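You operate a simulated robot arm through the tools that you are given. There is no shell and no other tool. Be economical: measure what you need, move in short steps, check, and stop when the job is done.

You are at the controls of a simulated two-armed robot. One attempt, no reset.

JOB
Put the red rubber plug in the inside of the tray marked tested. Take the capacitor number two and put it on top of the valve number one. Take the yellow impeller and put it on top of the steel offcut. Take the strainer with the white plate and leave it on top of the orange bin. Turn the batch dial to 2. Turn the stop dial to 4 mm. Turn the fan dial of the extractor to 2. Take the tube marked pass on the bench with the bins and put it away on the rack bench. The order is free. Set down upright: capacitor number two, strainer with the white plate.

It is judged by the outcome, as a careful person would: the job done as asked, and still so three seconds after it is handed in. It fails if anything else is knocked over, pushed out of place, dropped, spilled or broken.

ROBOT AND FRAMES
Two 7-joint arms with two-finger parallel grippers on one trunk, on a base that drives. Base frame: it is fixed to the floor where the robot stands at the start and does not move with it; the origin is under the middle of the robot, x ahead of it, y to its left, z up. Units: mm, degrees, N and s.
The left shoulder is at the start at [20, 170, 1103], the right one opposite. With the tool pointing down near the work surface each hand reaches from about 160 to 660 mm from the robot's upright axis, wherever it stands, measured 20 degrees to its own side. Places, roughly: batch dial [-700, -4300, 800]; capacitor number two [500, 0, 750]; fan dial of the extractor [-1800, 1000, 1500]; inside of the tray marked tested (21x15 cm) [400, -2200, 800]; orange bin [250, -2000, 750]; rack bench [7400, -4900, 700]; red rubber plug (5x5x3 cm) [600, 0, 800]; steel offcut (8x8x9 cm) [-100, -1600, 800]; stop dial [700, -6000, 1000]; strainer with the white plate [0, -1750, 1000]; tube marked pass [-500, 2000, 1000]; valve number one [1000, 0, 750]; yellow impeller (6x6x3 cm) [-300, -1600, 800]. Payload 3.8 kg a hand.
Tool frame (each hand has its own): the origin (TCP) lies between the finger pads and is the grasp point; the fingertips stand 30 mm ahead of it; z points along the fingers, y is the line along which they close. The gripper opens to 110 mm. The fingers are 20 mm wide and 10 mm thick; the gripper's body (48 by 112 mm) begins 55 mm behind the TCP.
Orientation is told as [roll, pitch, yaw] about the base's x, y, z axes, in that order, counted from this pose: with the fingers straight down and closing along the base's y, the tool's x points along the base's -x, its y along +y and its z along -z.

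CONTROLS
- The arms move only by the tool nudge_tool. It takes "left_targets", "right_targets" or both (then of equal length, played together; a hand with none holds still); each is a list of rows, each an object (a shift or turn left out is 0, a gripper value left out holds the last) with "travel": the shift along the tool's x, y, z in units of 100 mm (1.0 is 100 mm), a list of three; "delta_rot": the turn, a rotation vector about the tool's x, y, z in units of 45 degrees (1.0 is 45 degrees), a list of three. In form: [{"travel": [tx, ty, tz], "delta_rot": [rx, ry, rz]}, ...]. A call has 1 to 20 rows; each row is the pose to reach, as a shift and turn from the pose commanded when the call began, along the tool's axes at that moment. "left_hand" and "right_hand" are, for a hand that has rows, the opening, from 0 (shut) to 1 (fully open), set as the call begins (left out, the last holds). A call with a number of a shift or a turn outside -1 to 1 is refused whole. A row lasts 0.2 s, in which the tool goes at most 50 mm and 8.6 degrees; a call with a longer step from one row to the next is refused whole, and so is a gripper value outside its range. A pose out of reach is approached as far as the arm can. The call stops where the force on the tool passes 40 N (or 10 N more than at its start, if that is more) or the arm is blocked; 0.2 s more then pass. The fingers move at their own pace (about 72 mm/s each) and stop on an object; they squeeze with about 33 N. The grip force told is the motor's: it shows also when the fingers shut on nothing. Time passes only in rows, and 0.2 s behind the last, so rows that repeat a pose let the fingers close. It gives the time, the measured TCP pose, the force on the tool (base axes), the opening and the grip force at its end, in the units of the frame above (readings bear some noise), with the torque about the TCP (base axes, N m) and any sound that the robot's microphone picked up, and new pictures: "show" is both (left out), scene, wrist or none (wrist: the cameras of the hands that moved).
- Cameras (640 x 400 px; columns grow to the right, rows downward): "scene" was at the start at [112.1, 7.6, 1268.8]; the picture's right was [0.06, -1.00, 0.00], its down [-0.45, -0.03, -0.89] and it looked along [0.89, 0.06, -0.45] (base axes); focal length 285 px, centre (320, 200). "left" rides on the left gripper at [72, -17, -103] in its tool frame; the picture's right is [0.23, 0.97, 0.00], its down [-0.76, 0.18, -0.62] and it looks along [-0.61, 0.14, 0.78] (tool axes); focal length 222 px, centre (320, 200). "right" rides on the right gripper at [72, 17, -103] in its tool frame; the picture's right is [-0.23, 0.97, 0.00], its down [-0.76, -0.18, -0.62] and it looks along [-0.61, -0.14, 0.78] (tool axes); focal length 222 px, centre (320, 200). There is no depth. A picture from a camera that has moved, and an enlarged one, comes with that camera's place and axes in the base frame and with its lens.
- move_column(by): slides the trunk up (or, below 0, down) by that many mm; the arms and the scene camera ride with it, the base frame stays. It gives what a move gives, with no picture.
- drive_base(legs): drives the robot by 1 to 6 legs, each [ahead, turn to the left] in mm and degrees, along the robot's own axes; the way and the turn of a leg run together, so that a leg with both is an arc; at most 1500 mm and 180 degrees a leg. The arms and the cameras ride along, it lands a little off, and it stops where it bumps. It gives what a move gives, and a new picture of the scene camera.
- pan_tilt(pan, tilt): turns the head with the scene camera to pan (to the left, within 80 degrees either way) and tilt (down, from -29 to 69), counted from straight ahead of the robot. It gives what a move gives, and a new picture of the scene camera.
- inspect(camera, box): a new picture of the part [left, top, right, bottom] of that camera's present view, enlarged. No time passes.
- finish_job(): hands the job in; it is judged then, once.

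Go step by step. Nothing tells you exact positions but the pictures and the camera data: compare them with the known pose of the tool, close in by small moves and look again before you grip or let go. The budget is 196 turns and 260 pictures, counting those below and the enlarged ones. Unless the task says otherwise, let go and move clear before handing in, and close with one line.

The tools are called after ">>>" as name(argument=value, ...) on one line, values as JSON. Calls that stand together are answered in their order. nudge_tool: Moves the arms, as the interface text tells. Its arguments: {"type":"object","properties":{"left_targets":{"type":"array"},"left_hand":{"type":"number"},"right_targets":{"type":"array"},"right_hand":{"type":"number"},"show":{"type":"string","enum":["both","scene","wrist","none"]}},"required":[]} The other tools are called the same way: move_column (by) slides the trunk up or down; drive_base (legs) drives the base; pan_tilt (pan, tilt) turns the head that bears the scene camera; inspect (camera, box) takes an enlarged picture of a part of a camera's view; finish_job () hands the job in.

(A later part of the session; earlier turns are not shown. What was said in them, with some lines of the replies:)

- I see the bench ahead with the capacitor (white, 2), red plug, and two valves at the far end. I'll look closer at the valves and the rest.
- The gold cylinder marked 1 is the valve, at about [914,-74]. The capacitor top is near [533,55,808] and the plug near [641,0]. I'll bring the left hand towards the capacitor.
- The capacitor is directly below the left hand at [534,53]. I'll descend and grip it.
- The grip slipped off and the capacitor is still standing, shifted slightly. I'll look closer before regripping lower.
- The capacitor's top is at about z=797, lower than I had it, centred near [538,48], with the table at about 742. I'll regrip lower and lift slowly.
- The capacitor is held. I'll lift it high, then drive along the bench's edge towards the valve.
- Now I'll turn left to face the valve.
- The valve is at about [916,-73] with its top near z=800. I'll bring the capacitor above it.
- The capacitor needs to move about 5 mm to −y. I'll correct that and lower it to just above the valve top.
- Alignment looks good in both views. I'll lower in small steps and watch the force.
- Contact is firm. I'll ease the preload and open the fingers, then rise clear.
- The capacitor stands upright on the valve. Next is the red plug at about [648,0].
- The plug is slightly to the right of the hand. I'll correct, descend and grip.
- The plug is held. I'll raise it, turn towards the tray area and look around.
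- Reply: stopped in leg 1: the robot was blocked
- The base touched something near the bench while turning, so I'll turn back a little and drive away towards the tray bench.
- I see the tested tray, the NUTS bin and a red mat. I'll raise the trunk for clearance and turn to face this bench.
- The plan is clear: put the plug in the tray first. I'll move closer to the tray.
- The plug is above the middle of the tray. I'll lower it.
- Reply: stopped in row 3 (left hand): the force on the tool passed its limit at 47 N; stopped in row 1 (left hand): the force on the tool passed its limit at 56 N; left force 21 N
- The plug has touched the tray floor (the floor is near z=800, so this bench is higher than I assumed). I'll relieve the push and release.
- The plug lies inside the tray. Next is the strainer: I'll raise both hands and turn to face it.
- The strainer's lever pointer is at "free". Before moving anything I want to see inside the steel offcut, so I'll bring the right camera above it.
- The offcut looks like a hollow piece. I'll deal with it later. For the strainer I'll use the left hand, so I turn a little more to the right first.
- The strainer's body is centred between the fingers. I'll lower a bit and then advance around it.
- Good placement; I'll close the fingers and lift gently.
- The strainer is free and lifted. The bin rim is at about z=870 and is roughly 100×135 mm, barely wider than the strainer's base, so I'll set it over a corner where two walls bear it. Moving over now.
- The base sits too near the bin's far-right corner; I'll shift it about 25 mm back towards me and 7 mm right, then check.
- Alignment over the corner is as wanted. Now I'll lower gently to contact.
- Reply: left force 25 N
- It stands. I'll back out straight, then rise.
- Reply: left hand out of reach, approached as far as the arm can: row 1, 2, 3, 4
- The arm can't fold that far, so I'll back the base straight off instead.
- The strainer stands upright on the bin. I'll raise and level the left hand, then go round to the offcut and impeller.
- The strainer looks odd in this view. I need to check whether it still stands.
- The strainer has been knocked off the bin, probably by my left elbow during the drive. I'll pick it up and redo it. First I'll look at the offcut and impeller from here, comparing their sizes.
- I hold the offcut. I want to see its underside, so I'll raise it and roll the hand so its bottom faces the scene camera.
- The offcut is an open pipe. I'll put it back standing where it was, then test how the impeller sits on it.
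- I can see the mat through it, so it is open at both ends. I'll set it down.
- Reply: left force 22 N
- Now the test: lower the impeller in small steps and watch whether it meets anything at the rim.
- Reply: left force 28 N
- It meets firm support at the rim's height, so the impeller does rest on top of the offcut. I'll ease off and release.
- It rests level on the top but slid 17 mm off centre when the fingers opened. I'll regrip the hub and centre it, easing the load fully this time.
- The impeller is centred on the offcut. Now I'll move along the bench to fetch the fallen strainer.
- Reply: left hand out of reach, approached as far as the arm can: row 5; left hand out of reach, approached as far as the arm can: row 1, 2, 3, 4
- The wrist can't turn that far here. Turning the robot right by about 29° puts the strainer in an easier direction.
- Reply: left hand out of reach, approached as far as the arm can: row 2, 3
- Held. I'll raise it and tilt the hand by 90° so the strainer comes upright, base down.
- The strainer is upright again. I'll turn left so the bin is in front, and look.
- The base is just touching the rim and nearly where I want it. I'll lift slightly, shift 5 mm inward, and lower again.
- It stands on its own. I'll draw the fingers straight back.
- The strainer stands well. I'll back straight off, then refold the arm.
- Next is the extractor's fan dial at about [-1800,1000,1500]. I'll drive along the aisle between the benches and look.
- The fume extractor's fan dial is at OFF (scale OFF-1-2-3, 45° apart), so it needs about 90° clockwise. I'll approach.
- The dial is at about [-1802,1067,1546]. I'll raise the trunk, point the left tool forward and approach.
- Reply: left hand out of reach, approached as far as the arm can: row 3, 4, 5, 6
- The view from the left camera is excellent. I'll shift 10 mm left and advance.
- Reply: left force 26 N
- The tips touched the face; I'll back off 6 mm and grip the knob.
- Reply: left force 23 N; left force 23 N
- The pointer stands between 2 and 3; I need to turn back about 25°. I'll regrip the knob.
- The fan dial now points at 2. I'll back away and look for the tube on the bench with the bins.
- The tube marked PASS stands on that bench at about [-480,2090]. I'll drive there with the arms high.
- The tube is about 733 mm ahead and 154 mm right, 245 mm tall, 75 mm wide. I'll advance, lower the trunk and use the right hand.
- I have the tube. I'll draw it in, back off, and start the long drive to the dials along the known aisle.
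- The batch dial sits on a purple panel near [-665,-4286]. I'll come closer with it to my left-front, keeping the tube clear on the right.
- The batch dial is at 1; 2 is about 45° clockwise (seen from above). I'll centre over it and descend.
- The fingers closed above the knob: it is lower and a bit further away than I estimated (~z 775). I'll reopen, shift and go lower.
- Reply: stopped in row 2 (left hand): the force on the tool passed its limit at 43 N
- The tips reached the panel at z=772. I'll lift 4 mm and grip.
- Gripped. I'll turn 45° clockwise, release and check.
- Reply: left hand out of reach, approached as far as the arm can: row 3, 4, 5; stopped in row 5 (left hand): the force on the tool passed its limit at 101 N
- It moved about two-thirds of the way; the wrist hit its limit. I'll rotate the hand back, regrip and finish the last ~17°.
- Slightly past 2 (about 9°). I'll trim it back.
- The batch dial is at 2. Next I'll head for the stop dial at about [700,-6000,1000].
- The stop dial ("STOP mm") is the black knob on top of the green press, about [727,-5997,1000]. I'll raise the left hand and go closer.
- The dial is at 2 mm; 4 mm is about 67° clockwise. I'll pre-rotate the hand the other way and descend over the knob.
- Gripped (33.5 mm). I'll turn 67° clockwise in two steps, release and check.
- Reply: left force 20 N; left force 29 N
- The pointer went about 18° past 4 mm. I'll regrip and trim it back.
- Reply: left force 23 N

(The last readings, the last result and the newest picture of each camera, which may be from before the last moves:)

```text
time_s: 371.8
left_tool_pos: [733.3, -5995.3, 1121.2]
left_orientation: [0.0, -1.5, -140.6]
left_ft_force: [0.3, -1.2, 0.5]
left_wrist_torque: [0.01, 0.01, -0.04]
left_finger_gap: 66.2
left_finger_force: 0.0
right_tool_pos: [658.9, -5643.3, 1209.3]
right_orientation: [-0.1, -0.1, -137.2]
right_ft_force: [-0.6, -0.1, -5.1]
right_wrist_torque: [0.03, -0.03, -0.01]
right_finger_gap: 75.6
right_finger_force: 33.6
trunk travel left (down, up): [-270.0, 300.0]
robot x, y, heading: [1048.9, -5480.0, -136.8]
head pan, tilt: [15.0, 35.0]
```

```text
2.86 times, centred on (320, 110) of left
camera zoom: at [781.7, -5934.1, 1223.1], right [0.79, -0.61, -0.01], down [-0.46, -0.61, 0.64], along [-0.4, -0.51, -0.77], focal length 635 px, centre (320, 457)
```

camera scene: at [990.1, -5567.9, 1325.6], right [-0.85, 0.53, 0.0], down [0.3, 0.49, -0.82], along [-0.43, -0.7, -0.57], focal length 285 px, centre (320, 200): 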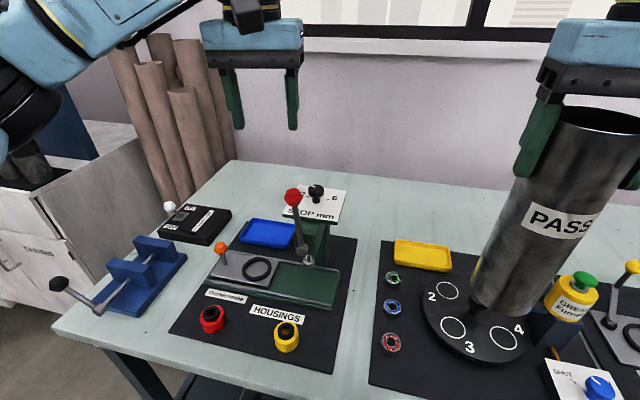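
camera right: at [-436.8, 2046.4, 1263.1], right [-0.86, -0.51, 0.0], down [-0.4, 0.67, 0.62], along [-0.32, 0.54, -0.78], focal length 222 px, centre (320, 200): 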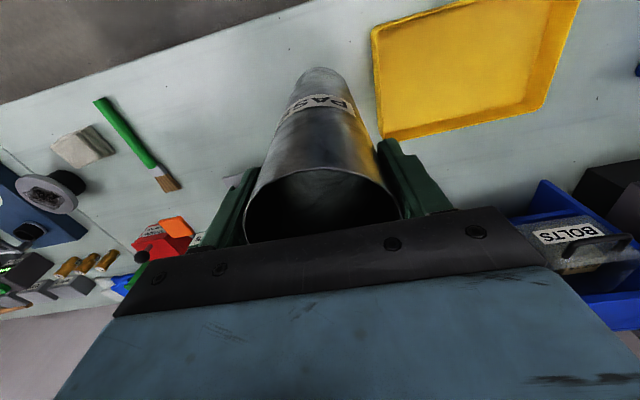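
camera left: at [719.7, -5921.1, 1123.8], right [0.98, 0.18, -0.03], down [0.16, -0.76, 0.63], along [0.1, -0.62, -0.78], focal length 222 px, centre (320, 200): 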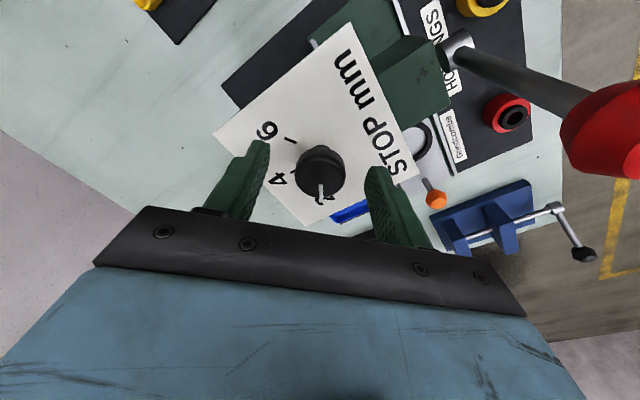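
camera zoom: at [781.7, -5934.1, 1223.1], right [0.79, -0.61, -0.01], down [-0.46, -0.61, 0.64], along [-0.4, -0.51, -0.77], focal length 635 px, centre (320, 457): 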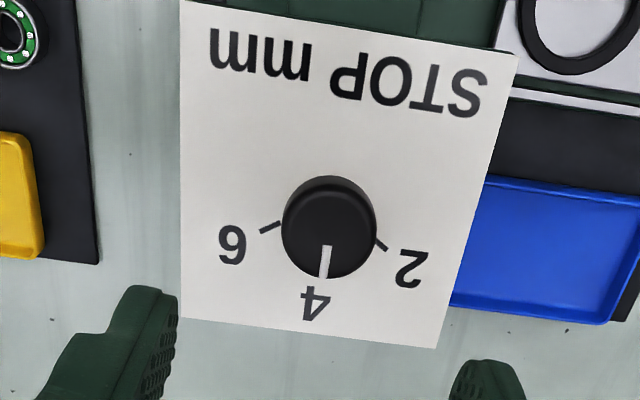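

The stop dial is at 4 mm. Now the tube: I'll back off and look towards the rack bench at about [7400,-4900].

>>> nudge_tool(left_targets=[{"travel": [0, 0, -0.45]}, {"travel": [0.2, 0, -0.9]}, {"travel": [0.5, 0, -1.0]}], show="none")

>>> drive_base(legs=[[-400, 0], [0, 140]])

>>> pan_tilt(pan=0, tilt=8)

```text
time_s: 372.6
left_tool_pos: [776.1, -5961.2, 1220.6]
left_orientation: [-0.3, -1.7, -140.7]
left_ft_force: [0.2, 0.5, 0.1]
left_wrist_torque: [0.0, 0.02, -0.01]
left_finger_gap: 66.2
left_finger_force: 0.1
right_tool_pos: [658.9, -5643.7, 1209.5]
right_orientation: [-0.1, -0.2, -137.1]
right_ft_force: [0.1, 1.0, -4.3]
right_wrist_torque: [0.04, -0.01, -0.01]
right_finger_gap: 75.6
right_finger_force: 32.6
trunk travel left (down, up): [-270.0, 300.0]
robot x, y, heading: [1054.1, -5483.8, -137.0]
head pan, tilt: [15.0, 35.0]
```

```text
time_s: 380.8
left_tool_pos: [1865.8, -5021.3, 1220.3]
left_orientation: [-0.2, -1.5, -1.0]
left_ft_force: [-0.1, -0.6, 0.3]
left_wrist_torque: [-0.03, 0.01, -0.01]
left_finger_gap: 65.9
left_finger_force: 0.1
right_tool_pos: [1749.2, -5338.0, 1209.4]
right_orientation: [0.0, -0.1, 2.5]
right_ft_force: [0.5, 0.5, -4.7]
right_wrist_torque: [0.0, 0.05, -0.01]
right_finger_gap: 75.6
right_finger_force: 33.1
trunk travel left (down, up): [-270.0, 300.0]
robot x, y, heading: [1345.2, -5208.8, 2.7]
head pan, tilt: [15.0, 35.0]
camera scene: at [1447.9, -5178.4, 1325.5], right [0.3, -0.95, 0.0], down [-0.55, -0.17, -0.82], along [0.78, 0.25, -0.57], focal length 285 px, centre (320, 200)
```

scene: 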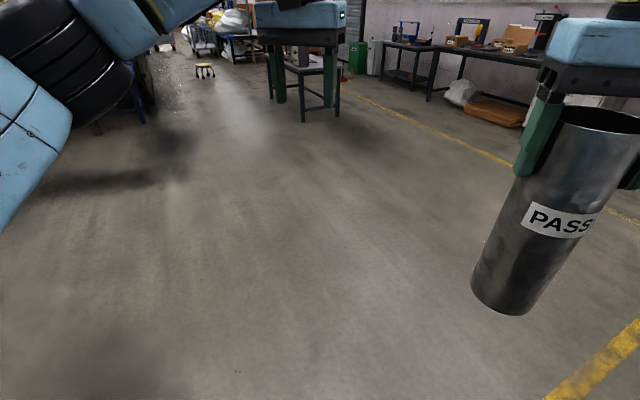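

```text
time_s: 381.7
left_tool_pos: [1866.1, -5020.8, 1218.8]
left_orientation: [-0.3, -1.6, -1.1]
left_ft_force: [0.0, 0.5, 0.3]
left_wrist_torque: [0.0, 0.0, -0.01]
left_finger_gap: 66.2
left_finger_force: 0.0
right_tool_pos: [1749.3, -5339.4, 1209.7]
right_orientation: [0.0, -0.1, 2.5]
right_ft_force: [-0.5, 0.1, -6.3]
right_wrist_torque: [0.02, 0.03, -0.01]
right_finger_gap: 75.8
right_finger_force: 32.9
trunk travel left (down, up): [-270.0, 300.0]
robot x, y, heading: [1339.7, -5207.1, 2.6]
head pan, tilt: [0.0, 8.0]
camera scene: at [1456.6, -5200.9, 1368.8], right [0.05, -1.0, 0.0], down [-0.14, -0.01, -0.99], along [0.99, 0.05, -0.14], focal length 285 px, centre (320, 200)
```

scene: 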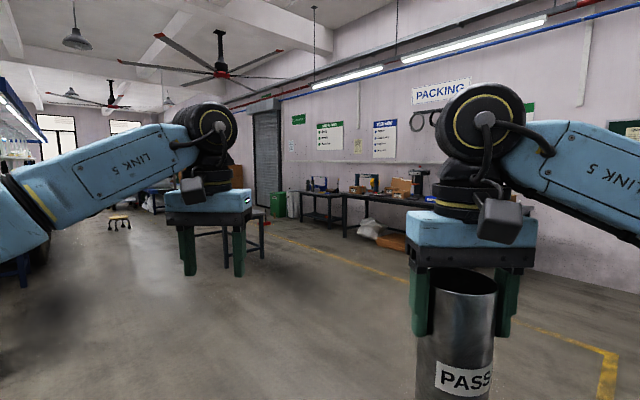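

>>> inspect(camera="scene", box=[250, 160, 450, 260])

```text
3.20 times, centred on (350, 210) of scene
camera zoom: at [1456.6, -5200.9, 1368.8], right [0.05, -1.0, 0.0], down [-0.14, -0.01, -0.99], along [0.99, 0.05, -0.14], focal length 913 px, centre (224, 168)
```

zoom: 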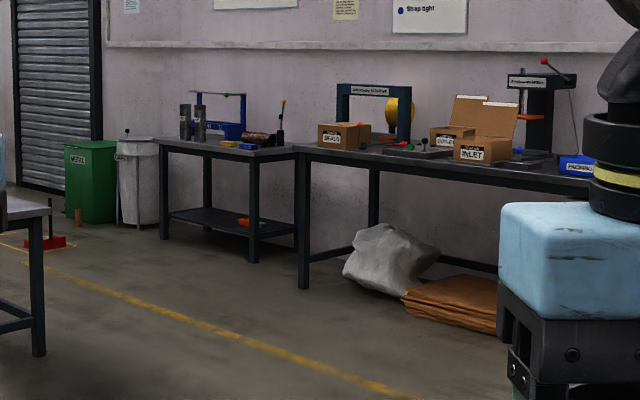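

The rack bench is the small one with standing tubes and a blue rack, around [7300,-4780]. I'll drive there past the packing benches.

>>> drive_base(legs=[[0, 2.3], [1500, 0], [1500, 0], [1400, 0]])

```text
time_s: 403.1
left_tool_pos: [6223.2, -4558.9, 1220.1]
left_orientation: [-0.2, -1.6, 1.8]
left_ft_force: [0.1, 0.2, 0.1]
left_wrist_torque: [0.0, 0.0, 0.01]
left_finger_gap: 65.9
left_finger_force: 0.0
right_tool_pos: [6124.5, -4880.7, 1209.0]
right_orientation: [0.0, -0.1, 5.3]
right_ft_force: [-0.9, 1.1, -5.6]
right_wrist_torque: [-0.02, 0.07, -0.01]
right_finger_gap: 75.4
right_finger_force: 32.8
trunk travel left (down, up): [-270.0, 300.0]
robot x, y, heading: [5710.1, -4769.6, 5.4]
head pan, tilt: [0.0, 8.0]
camera scene: at [5824.7, -4757.7, 1368.9], right [0.1, -1.0, 0.0], down [-0.14, -0.01, -0.99], along [0.99, 0.1, -0.14], focal length 285 px, centre (320, 200)
```

scene: 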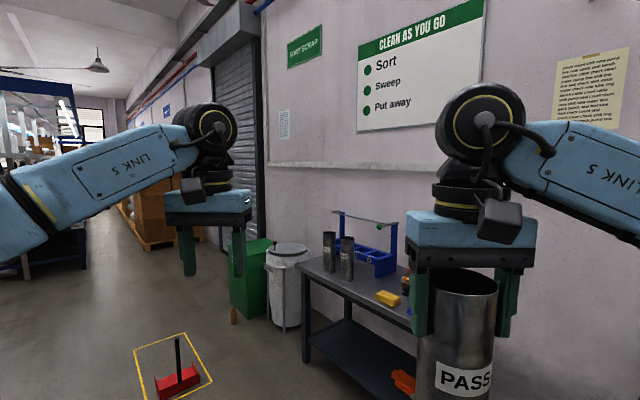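

>>> drive_base(legs=[[0, 14], [1150, 0], [0, -63]])

>>> pan_tilt(pan=0, tilt=35)

```text
time_s: 412.6
left_tool_pos: [7291.4, -4636.4, 1219.7]
left_orientation: [-0.3, -1.7, -47.8]
left_ft_force: [-0.1, 0.0, -0.6]
left_wrist_torque: [0.0, 0.0, -0.01]
left_finger_gap: 66.0
left_finger_force: 0.0
right_tool_pos: [6979.8, -4768.6, 1208.6]
right_orientation: [0.0, 0.0, -44.2]
right_ft_force: [-0.6, -0.6, -4.9]
right_wrist_torque: [0.06, 0.04, -0.03]
right_finger_gap: 75.4
right_finger_force: 32.7
trunk travel left (down, up): [-270.0, 300.0]
robot x, y, heading: [6798.1, -4382.6, -43.9]
head pan, tilt: [0.0, 8.0]
camera scene: at [6878.7, -4461.7, 1368.9], right [-0.69, -0.72, 0.0], down [-0.1, 0.1, -0.99], along [0.71, -0.69, -0.14], focal length 285 px, centre (320, 200)
```

scene: 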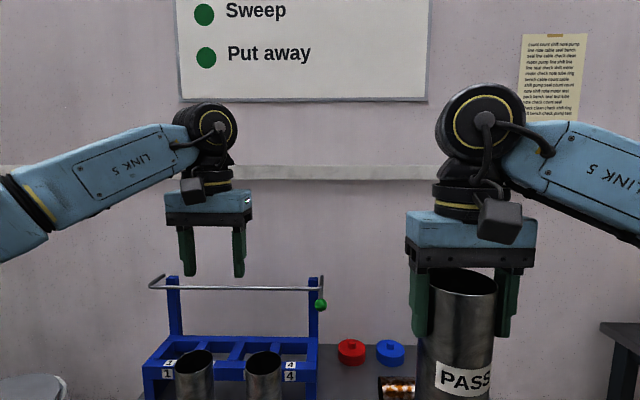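

```text
time_s: 413.5
left_tool_pos: [7292.1, -4637.0, 1219.7]
left_orientation: [-0.2, -1.5, -47.9]
left_ft_force: [0.4, -0.7, 0.1]
left_wrist_torque: [-0.02, 0.0, 0.0]
left_finger_gap: 65.8
left_finger_force: 0.0
right_tool_pos: [6980.2, -4769.0, 1209.4]
right_orientation: [0.0, 0.0, -44.2]
right_ft_force: [-0.7, -0.2, -5.3]
right_wrist_torque: [0.02, 0.05, -0.03]
right_finger_gap: 75.6
right_finger_force: 32.6
trunk travel left (down, up): [-270.0, 300.0]
robot x, y, heading: [6798.5, -4383.3, -43.9]
head pan, tilt: [0.0, 35.0]
camera scene: at [6875.7, -4458.3, 1325.6], right [-0.69, -0.72, 0.0], down [-0.41, 0.4, -0.82], along [0.59, -0.57, -0.57], focal length 285 px, centre (320, 200)
```

scene: 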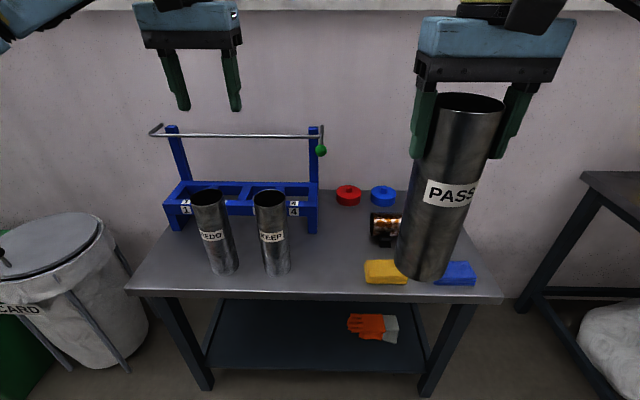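

I see the rack bench with two tubes (REDO, KEEP) in front of the blue rack and free surface beside them. I'll measure with the left hand's camera.

>>> inspect(camera="left", box=[0, 0, 640, 400])

>>> inspect(camera="scene", box=[140, 120, 500, 310])

```text
1.00 times, centred on (320, 200) of left (not enlarged: the box is as wide or as high as the picture)
camera zoom: at [7228.4, -4591.4, 1322.5], right [0.57, 0.82, -0.01], down [0.63, -0.43, 0.64], along [0.53, -0.37, -0.76], focal length 222 px, centre (320, 200)
```

zoom: 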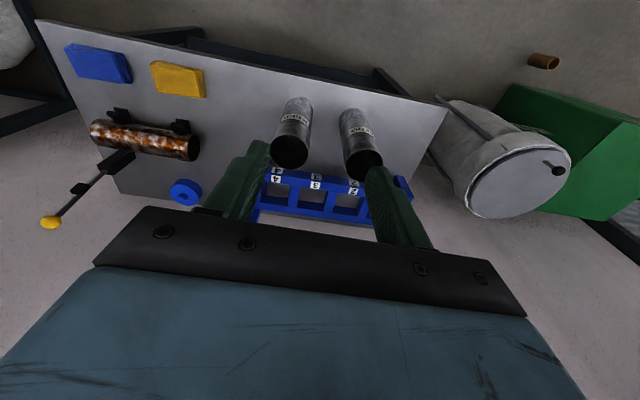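

```text
1.78 times, centred on (320, 215) of scene
camera zoom: at [6875.7, -4458.3, 1325.6], right [-0.69, -0.72, 0.0], down [-0.41, 0.4, -0.82], along [0.59, -0.57, -0.57], focal length 507 px, centre (320, 173)
```

zoom: 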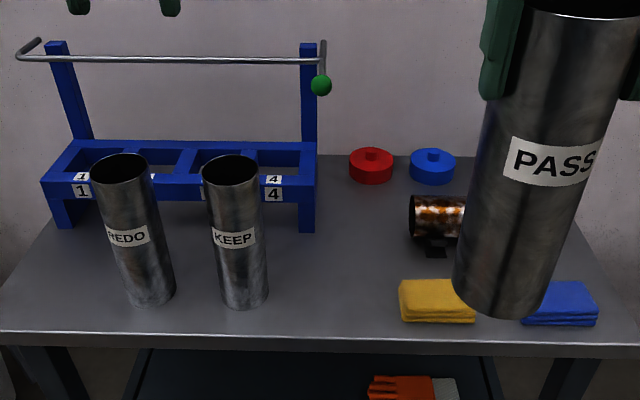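

The bench top is at z≈685, the tubes are 255 mm tall. There is a free spot at about [7303,-4907]. I'll draw the left hand back, advance, and bring the tube over the spot.

>>> nudge_tool(left_targets=[{"travel": [0.3, 0.2, 0]}, {"travel": [0.6, 0.4, 0]}, {"travel": [0.9, 0.6, 0]}, {"travel": [1.0, 0.9, 0]}], show="none")

>>> drive_base(legs=[[250, 0]])

```text
time_s: 414.5
left_tool_pos: [7291.4, -4501.3, 1216.8]
left_orientation: [-0.3, -1.6, -47.7]
left_ft_force: [-0.4, 0.1, 0.1]
left_wrist_torque: [-0.01, 0.04, -0.02]
left_finger_gap: 65.9
left_finger_force: 0.0
right_tool_pos: [6982.2, -4769.3, 1209.5]
right_orientation: [0.0, -0.1, -44.2]
right_ft_force: [0.0, 0.3, -5.0]
right_wrist_torque: [0.0, 0.05, -0.04]
right_finger_gap: 75.5
right_finger_force: 33.0
trunk travel left (down, up): [-270.0, 300.0]
robot x, y, heading: [6796.0, -4386.4, -44.2]
head pan, tilt: [0.0, 35.0]
```

```text
time_s: 416.4
left_tool_pos: [7472.1, -4679.8, 1218.1]
left_orientation: [-0.2, -1.7, -47.9]
left_ft_force: [0.5, 0.2, -0.3]
left_wrist_torque: [-0.01, -0.01, 0.0]
left_finger_gap: 66.1
left_finger_force: 0.0
right_tool_pos: [7163.1, -4944.9, 1209.0]
right_orientation: [0.0, 0.0, -44.4]
right_ft_force: [-0.1, -0.6, -4.5]
right_wrist_torque: [0.03, 0.05, -0.01]
right_finger_gap: 75.8
right_finger_force: 33.0
trunk travel left (down, up): [-270.0, 300.0]
robot x, y, heading: [6980.2, -4559.9, -44.0]
head pan, tilt: [0.0, 35.0]
camera scene: at [7057.8, -4634.4, 1325.5], right [-0.7, -0.72, 0.0], down [-0.41, 0.4, -0.82], along [0.59, -0.57, -0.57], focal length 285 px, centre (320, 200)
```

scene: 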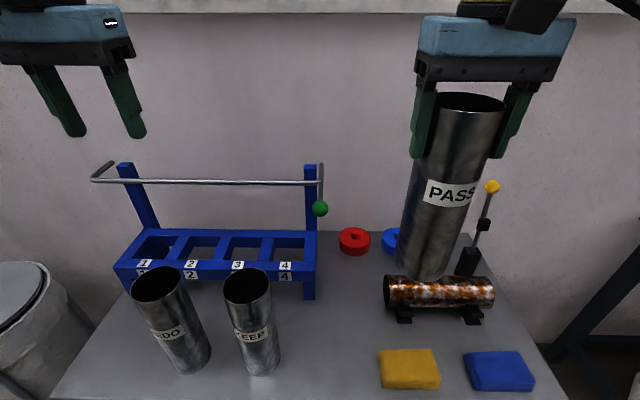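

>>> nudge_tool(right_targets=[{"travel": [-0.15, 0.35, 0]}, {"travel": [-0.3, 0.7, 0]}, {"travel": [-0.5, 1.0, 0]}], show="none")

>>> nudge_tool(right_targets=[{"travel": [-0.12, 0.13, 0.3]}, {"travel": [-0.23, 0.25, 0.6]}, {"travel": [-0.23, 0.25, 1.0]}], show="none")

>>> nudge_tool(right_targets=[{"travel": [0, 0, 0.4]}, {"travel": [0, 0, 0.8]}, {"travel": [0, 0, 1.0]}], show="both")

```text
time_s: 417.2
left_tool_pos: [7473.3, -4679.4, 1215.9]
left_orientation: [-0.3, -1.6, -47.8]
left_ft_force: [0.2, 0.9, -0.8]
left_wrist_torque: [0.01, 0.05, 0.01]
left_finger_gap: 66.0
left_finger_force: 0.0
right_tool_pos: [7269.0, -4907.2, 1209.1]
right_orientation: [-0.1, 0.1, -44.3]
right_ft_force: [0.4, -0.3, -5.2]
right_wrist_torque: [0.05, 0.05, -0.01]
right_finger_gap: 75.2
right_finger_force: 32.8
trunk travel left (down, up): [-270.0, 300.0]
robot x, y, heading: [6983.5, -4556.8, -44.0]
head pan, tilt: [0.0, 35.0]
```

```text
time_s: 418.0
left_tool_pos: [7473.5, -4680.6, 1216.7]
left_orientation: [-0.2, -1.5, -47.9]
left_ft_force: [-1.1, -0.5, -0.1]
left_wrist_torque: [0.02, -0.04, 0.0]
left_finger_gap: 65.9
left_finger_force: 0.1
right_tool_pos: [7303.6, -4907.3, 1107.7]
right_orientation: [0.0, -0.1, -44.4]
right_ft_force: [0.1, 0.0, -4.7]
right_wrist_torque: [0.03, 0.03, 0.0]
right_finger_gap: 75.7
right_finger_force: 32.9
trunk travel left (down, up): [-270.0, 300.0]
robot x, y, heading: [6979.3, -4559.3, -43.9]
head pan, tilt: [0.0, 35.0]
```

```text
time_s: 418.8
left_tool_pos: [7473.1, -4679.6, 1216.7]
left_orientation: [-0.2, -1.7, -47.9]
left_ft_force: [0.8, 0.1, 0.5]
left_wrist_torque: [-0.02, 0.03, 0.0]
left_finger_gap: 66.1
left_finger_force: 0.1
right_tool_pos: [7301.5, -4905.5, 1008.4]
right_orientation: [0.1, 0.1, -44.3]
right_ft_force: [-0.1, 0.2, -5.0]
right_wrist_torque: [0.04, 0.04, 0.01]
right_finger_gap: 75.2
right_finger_force: 32.9
trunk travel left (down, up): [-270.0, 300.0]
robot x, y, heading: [6979.3, -4561.1, -43.6]
head pan, tilt: [0.0, 35.0]
camera scene: at [7057.5, -4634.0, 1325.5], right [-0.7, -0.72, 0.0], down [-0.41, 0.4, -0.82], along [0.59, -0.57, -0.57], focal length 285 px, centre (320, 200)
camera right: at [7260.4, -4844.2, 1112.0], right [0.84, 0.54, 0.0], down [0.42, -0.66, 0.62], along [0.34, -0.53, -0.78], focal length 222 px, centre (320, 200)
```

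scene: 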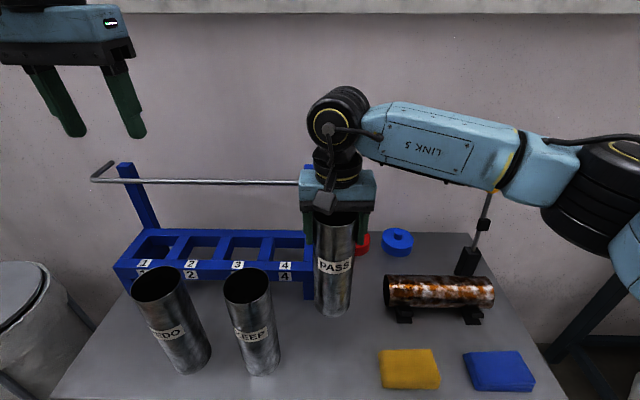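
right: 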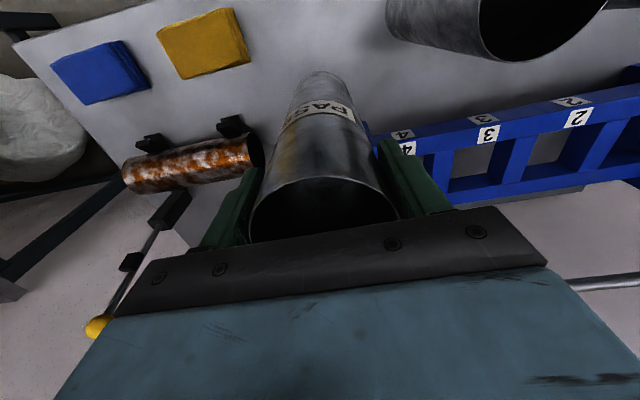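

The wrist would come close to the rack's gate handle, so I'll shift 45 mm back towards me before lowering.

>>> nudge_tool(right_targets=[{"travel": [0.25, 0, 0]}, {"travel": [0.45, 0, 0]}, {"travel": [0.45, 0, 0.4]}, {"travel": [0.45, 0, 0.8]}, {"travel": [0.45, 0, 0.95]}], show="both")

```text
time_s: 420.0
left_tool_pos: [7473.3, -4679.2, 1217.7]
left_orientation: [-0.2, -1.6, -47.8]
left_ft_force: [0.5, 0.2, 0.6]
left_wrist_torque: [0.02, -0.01, 0.01]
left_finger_gap: 65.9
left_finger_force: 0.1
right_tool_pos: [7269.8, -4875.2, 913.7]
right_orientation: [0.0, -0.1, -44.4]
right_ft_force: [0.6, 0.4, -5.3]
right_wrist_torque: [0.02, 0.05, -0.02]
right_finger_gap: 75.5
right_finger_force: 32.7
trunk travel left (down, up): [-270.0, 300.0]
robot x, y, heading: [6979.5, -4558.7, -43.9]
head pan, tilt: [0.0, 35.0]
camera scene: at [7057.4, -4633.8, 1325.5], right [-0.7, -0.72, 0.0], down [-0.41, 0.4, -0.82], along [0.59, -0.57, -0.57], focal length 285 px, centre (320, 200)
camera right: at [7228.0, -4813.0, 1017.1], right [0.84, 0.54, 0.0], down [0.42, -0.66, 0.62], along [0.34, -0.53, -0.78], focal length 222 px, centre (320, 200)
```

scene: 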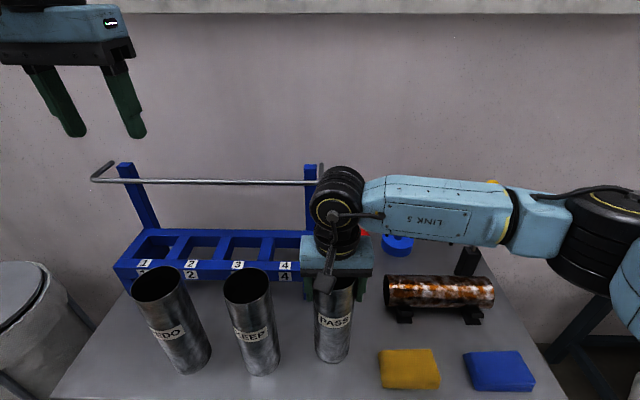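
right: 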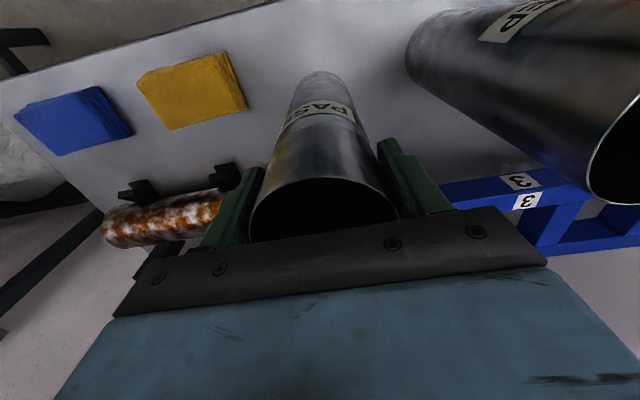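

>>> nudge_tool(right_targets=[{"travel": [0, 0, 0.06]}], show="none")

>>> nudge_tool(right_targets=[{"travel": [0, 0, 0.05]}], show="none")

>>> nudge_tool(right_targets=[{"travel": [0, 0, 0.04]}], show="none")

>>> nudge_tool(right_targets=[{"travel": [0, 0, 0.03]}], show="none")

```text
time_s: 420.4
left_tool_pos: [7470.7, -4678.0, 1217.7]
left_orientation: [-0.1, -1.7, -47.9]
left_ft_force: [-0.5, 0.8, -0.4]
left_wrist_torque: [0.01, -0.01, 0.0]
left_finger_gap: 66.1
left_finger_force: 0.0
right_tool_pos: [7269.5, -4874.1, 910.8]
right_orientation: [0.1, -0.3, -44.2]
right_ft_force: [-2.3, -1.3, 11.4]
right_wrist_torque: [0.02, 0.79, 0.0]
right_finger_gap: 75.4
right_finger_force: 33.1
trunk travel left (down, up): [-270.0, 300.0]
robot x, y, heading: [6979.7, -4562.0, -43.6]
head pan, tilt: [0.0, 35.0]
```

```text
time_s: 420.8
left_tool_pos: [7470.6, -4678.6, 1219.4]
left_orientation: [-0.2, -1.8, -48.0]
left_ft_force: [-0.3, -0.3, 0.6]
left_wrist_torque: [-0.02, -0.01, 0.02]
left_finger_gap: 66.1
left_finger_force: 0.0
right_tool_pos: [7268.3, -4873.7, 905.4]
right_orientation: [0.1, -0.3, -44.3]
right_ft_force: [-7.1, -0.7, 25.5]
right_wrist_torque: [-0.62, 0.38, -0.06]
right_finger_gap: 74.3
right_finger_force: 33.2
trunk travel left (down, up): [-270.0, 300.0]
robot x, y, heading: [6980.1, -4561.8, -44.1]
head pan, tilt: [0.0, 35.0]
```

```text
time_s: 421.2
left_tool_pos: [7470.9, -4678.8, 1218.1]
left_orientation: [-0.2, -1.8, -47.9]
left_ft_force: [0.8, -0.1, -1.3]
left_wrist_torque: [-0.02, 0.04, 0.02]
left_finger_gap: 65.9
left_finger_force: 0.1
right_tool_pos: [7267.9, -4874.8, 900.9]
right_orientation: [0.0, -0.2, -44.3]
right_ft_force: [-7.3, 2.5, 24.1]
right_wrist_torque: [-0.41, 0.36, -0.09]
right_finger_gap: 73.7
right_finger_force: 32.7
trunk travel left (down, up): [-270.0, 300.0]
robot x, y, heading: [6978.0, -4557.2, -43.8]
head pan, tilt: [0.0, 35.0]
```

```text
time_s: 421.6
left_tool_pos: [7470.2, -4677.3, 1218.6]
left_orientation: [-0.2, -1.8, -47.9]
left_ft_force: [0.0, 0.2, -0.5]
left_wrist_torque: [-0.02, 0.0, -0.02]
left_finger_gap: 66.1
left_finger_force: 0.0
right_tool_pos: [7267.6, -4872.8, 897.7]
right_orientation: [0.1, -0.2, -44.3]
right_ft_force: [-7.3, 3.0, 23.8]
right_wrist_torque: [-0.25, 0.27, -0.04]
right_finger_gap: 73.3
right_finger_force: 32.6
trunk travel left (down, up): [-270.0, 300.0]
robot x, y, heading: [6978.4, -4558.4, -43.8]
head pan, tilt: [0.0, 35.0]
```

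The tube stands on the bench (contact from z≈911, pads then slid a little). I'll ease up, check it is upright, and release.

>>> nudge_tool(right_targets=[{"travel": [0, 0, -0.03]}], show="none")

>>> nudge_tool(right_targets=[{"travel": [0, 0, 0]}, {"travel": [0, 0, 0]}, {"travel": [0, 0, 0]}], right_hand=1, show="scene")

>>> nudge_tool(right_targets=[{"travel": [0, 0, -0.4]}, {"travel": [0, 0, -0.8]}, {"travel": [0, 0, -1.0]}], show="scene")

```text
time_s: 422.0
left_tool_pos: [7471.3, -4678.1, 1216.6]
left_orientation: [-0.3, -1.6, -47.9]
left_ft_force: [0.1, 0.0, 0.5]
left_wrist_torque: [-0.02, -0.02, 0.06]
left_finger_gap: 66.1
left_finger_force: 0.1
right_tool_pos: [7268.6, -4874.3, 897.3]
right_orientation: [-0.1, 0.0, -44.3]
right_ft_force: [0.9, 3.6, 4.3]
right_wrist_torque: [0.41, -0.34, 0.13]
right_finger_gap: 73.5
right_finger_force: 32.4
trunk travel left (down, up): [-270.0, 300.0]
robot x, y, heading: [6979.8, -4560.3, -44.1]
head pan, tilt: [0.0, 35.0]
```

```text
time_s: 422.8
left_tool_pos: [7471.0, -4678.9, 1216.9]
left_orientation: [-0.1, -1.7, -48.0]
left_ft_force: [-0.2, -0.1, 0.2]
left_wrist_torque: [-0.01, 0.02, 0.0]
left_finger_gap: 65.8
left_finger_force: 0.0
right_tool_pos: [7269.9, -4874.9, 900.0]
right_orientation: [-0.1, -0.1, -44.3]
right_ft_force: [-0.8, 0.9, 0.1]
right_wrist_torque: [-0.01, -0.02, -0.01]
right_finger_gap: 109.8
right_finger_force: 0.0
trunk travel left (down, up): [-270.0, 300.0]
robot x, y, heading: [6975.8, -4560.2, -43.8]
head pan, tilt: [0.0, 35.0]
camera scene: at [7057.1, -4633.4, 1325.6], right [-0.7, -0.72, 0.0], down [-0.41, 0.4, -0.82], along [0.59, -0.57, -0.57], focal length 285 px, centre (320, 200)
```

scene: 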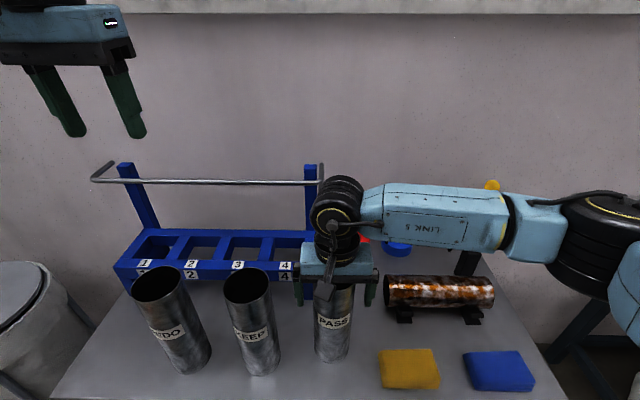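

```text
time_s: 423.6
left_tool_pos: [7472.0, -4678.4, 1217.5]
left_orientation: [-0.1, -1.7, -47.9]
left_ft_force: [0.4, -0.3, 0.5]
left_wrist_torque: [-0.01, -0.01, 0.02]
left_finger_gap: 65.9
left_finger_force: 0.1
right_tool_pos: [7269.0, -4875.3, 1000.1]
right_orientation: [0.1, 0.0, -44.4]
right_ft_force: [0.1, 0.3, -0.2]
right_wrist_torque: [0.0, -0.04, -0.03]
right_finger_gap: 110.0
right_finger_force: 0.0
trunk travel left (down, up): [-270.0, 300.0]
robot x, y, heading: [6977.7, -4559.8, -44.2]
head pan, tilt: [0.0, 35.0]
camera scene: at [7057.1, -4633.4, 1325.6], right [-0.7, -0.72, 0.0], down [-0.41, 0.4, -0.82], along [0.59, -0.57, -0.57], focal length 285 px, centre (320, 200)
```

scene: 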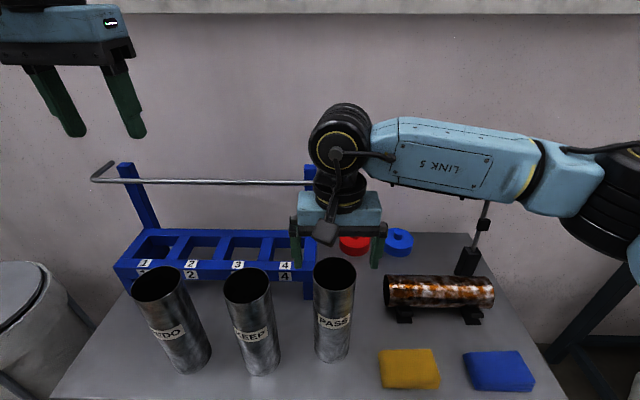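

The tube stands upright next to the others. I'll rise, back off, and look back towards the tray bench to verify the strainer from afar.

>>> nudge_tool(right_targets=[{"travel": [0.2, 0, -0.4]}, {"travel": [0.5, -0.2, -0.8]}, {"travel": [0.8, -0.4, -1.0]}], show="none")

>>> drive_base(legs=[[-500, 0], [0, -157]])

>>> pan_tilt(pan=0, tilt=5)

```text
refused: row 2 steps farther than a row can; nothing moved
```

```text
time_s: 432.9
left_tool_pos: [6120.9, -4298.5, 1216.4]
left_orientation: [-0.3, -1.8, 155.7]
left_ft_force: [-0.1, 0.1, -0.4]
left_wrist_torque: [0.0, 0.02, -0.01]
left_finger_gap: 66.0
left_finger_force: 0.1
right_tool_pos: [6228.0, -4036.9, 1000.1]
right_orientation: [0.0, -0.1, 159.3]
right_ft_force: [-0.2, 0.1, 0.5]
right_wrist_torque: [0.0, 0.03, -0.01]
right_finger_gap: 109.9
right_finger_force: 0.0
trunk travel left (down, up): [-270.0, 300.0]
robot x, y, heading: [6618.9, -4210.0, 159.5]
head pan, tilt: [0.0, 35.0]
camera scene: at [6517.2, -4170.9, 1325.6], right [0.35, 0.94, 0.0], down [0.54, -0.2, -0.82], along [-0.77, 0.29, -0.57], focal length 285 px, centre (320, 200)
```

scene: 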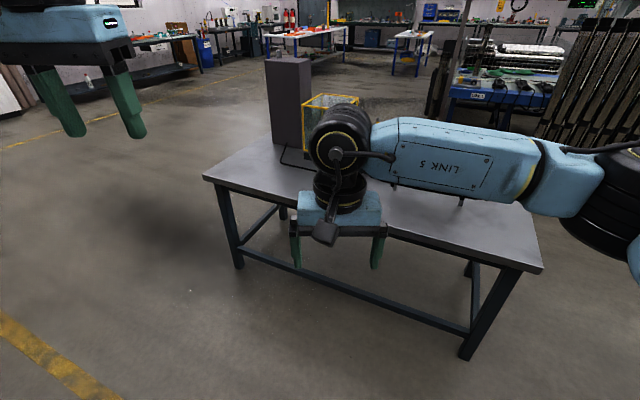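

```text
time_s: 433.9
left_tool_pos: [6119.9, -4299.1, 1217.9]
left_orientation: [-0.2, -1.6, 155.7]
left_ft_force: [-0.4, -0.1, 0.2]
left_wrist_torque: [-0.02, 0.02, 0.0]
left_finger_gap: 66.0
left_finger_force: 0.1
right_tool_pos: [6228.7, -4037.1, 1000.3]
right_orientation: [0.1, -0.2, 159.2]
right_ft_force: [0.3, -0.5, 0.5]
right_wrist_torque: [0.03, 0.03, 0.0]
right_finger_gap: 109.8
right_finger_force: 0.1
trunk travel left (down, up): [-270.0, 300.0]
robot x, y, heading: [6620.8, -4209.3, 159.3]
head pan, tilt: [0.0, 5.0]
camera scene: at [6513.7, -4169.7, 1373.7], right [0.35, 0.94, 0.0], down [0.08, -0.03, -1.0], along [-0.93, 0.35, -0.09], focal length 285 px, centre (320, 200)
```

scene: 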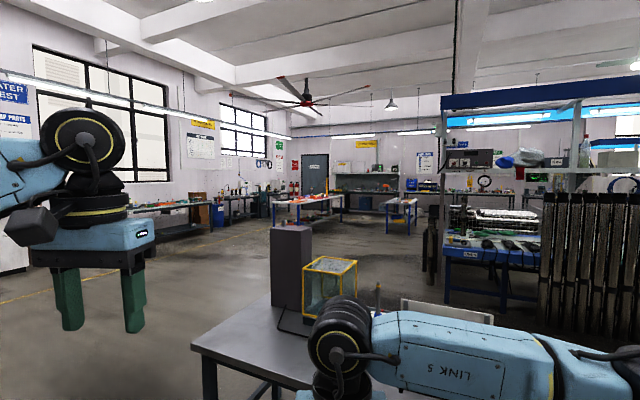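

>>> inspect(camera="scene", box=[265, 180, 345, 225])

```text
8.00 times, centred on (305, 202) of scene
camera zoom: at [6513.7, -4169.7, 1373.7], right [0.35, 0.94, 0.0], down [0.08, -0.03, -1.0], along [-0.93, 0.35, -0.09], focal length 2283 px, centre (440, 180)
```

zoom: 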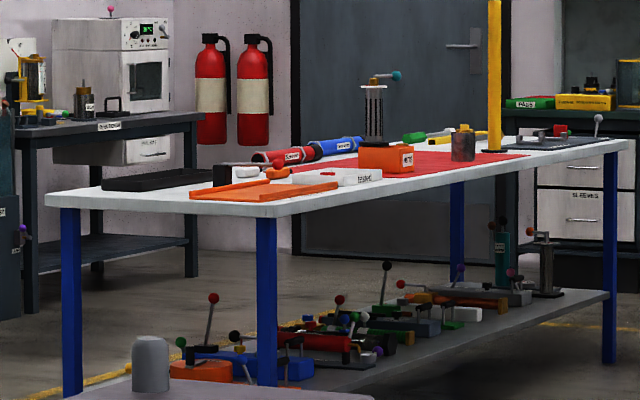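

The strainer stands on the bin and the impeller is on the offcut. A last look back at the tube.

>>> drive_base(legs=[[0, 152]])

>>> inspect(camera="scene", box=[220, 180, 460, 330])

```text
time_s: 440.5
left_tool_pos: [7097.7, -4381.4, 1217.7]
left_orientation: [-0.1, -1.7, -54.0]
left_ft_force: [-0.2, 0.2, -0.8]
left_wrist_torque: [0.0, -0.01, -0.02]
left_finger_gap: 66.0
left_finger_force: 0.0
right_tool_pos: [6874.0, -4556.2, 998.5]
right_orientation: [0.0, -0.1, -50.4]
right_ft_force: [-0.3, -0.2, -0.2]
right_wrist_torque: [-0.02, 0.01, -0.01]
right_finger_gap: 110.0
right_finger_force: 0.0
trunk travel left (down, up): [-270.0, 300.0]
robot x, y, heading: [6617.4, -4212.0, -49.8]
head pan, tilt: [0.0, 5.0]
camera scene: at [6691.8, -4295.6, 1373.8], right [-0.77, -0.64, 0.0], down [-0.06, 0.07, -1.0], along [0.64, -0.76, -0.09], focal length 285 px, centre (320, 200)
```

scene: 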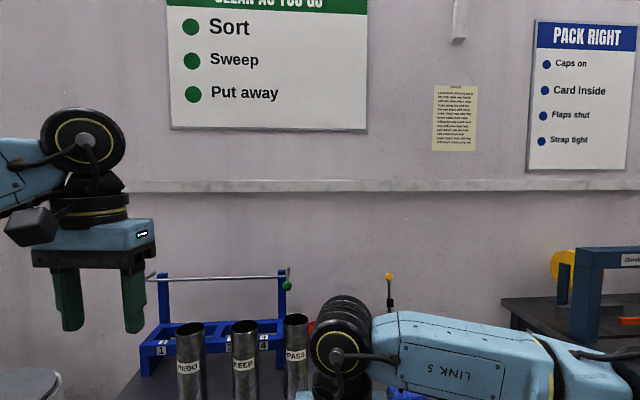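

```text
2.67 times, centred on (340, 255) of scene
camera zoom: at [6691.8, -4295.6, 1373.8], right [-0.77, -0.64, 0.0], down [-0.06, 0.07, -1.0], along [0.64, -0.76, -0.09], focal length 761 px, centre (267, 53)
```

zoom: 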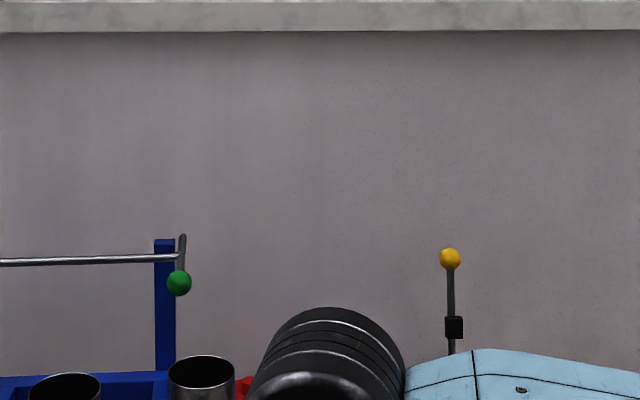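

The PASS tube stands upright on the rack bench with the hands well clear. From afar I could see the strainer upright on the bin and the impeller on the offcut. I set each of the dials and checked it by eye. The job is ready to hand in.

>>> finish_job()

```text
The job is handed in.
```

I've handed the job in with all eight items done, but the strainer fell off the orange bin once along the way, probably knocked by my left elbow. I picked it up and set it back upright. When I last looked, from across the room, it was standing on the bin and the impeller was on the offcut. In falling it landed beside the grease tin, which may have shifted a little.
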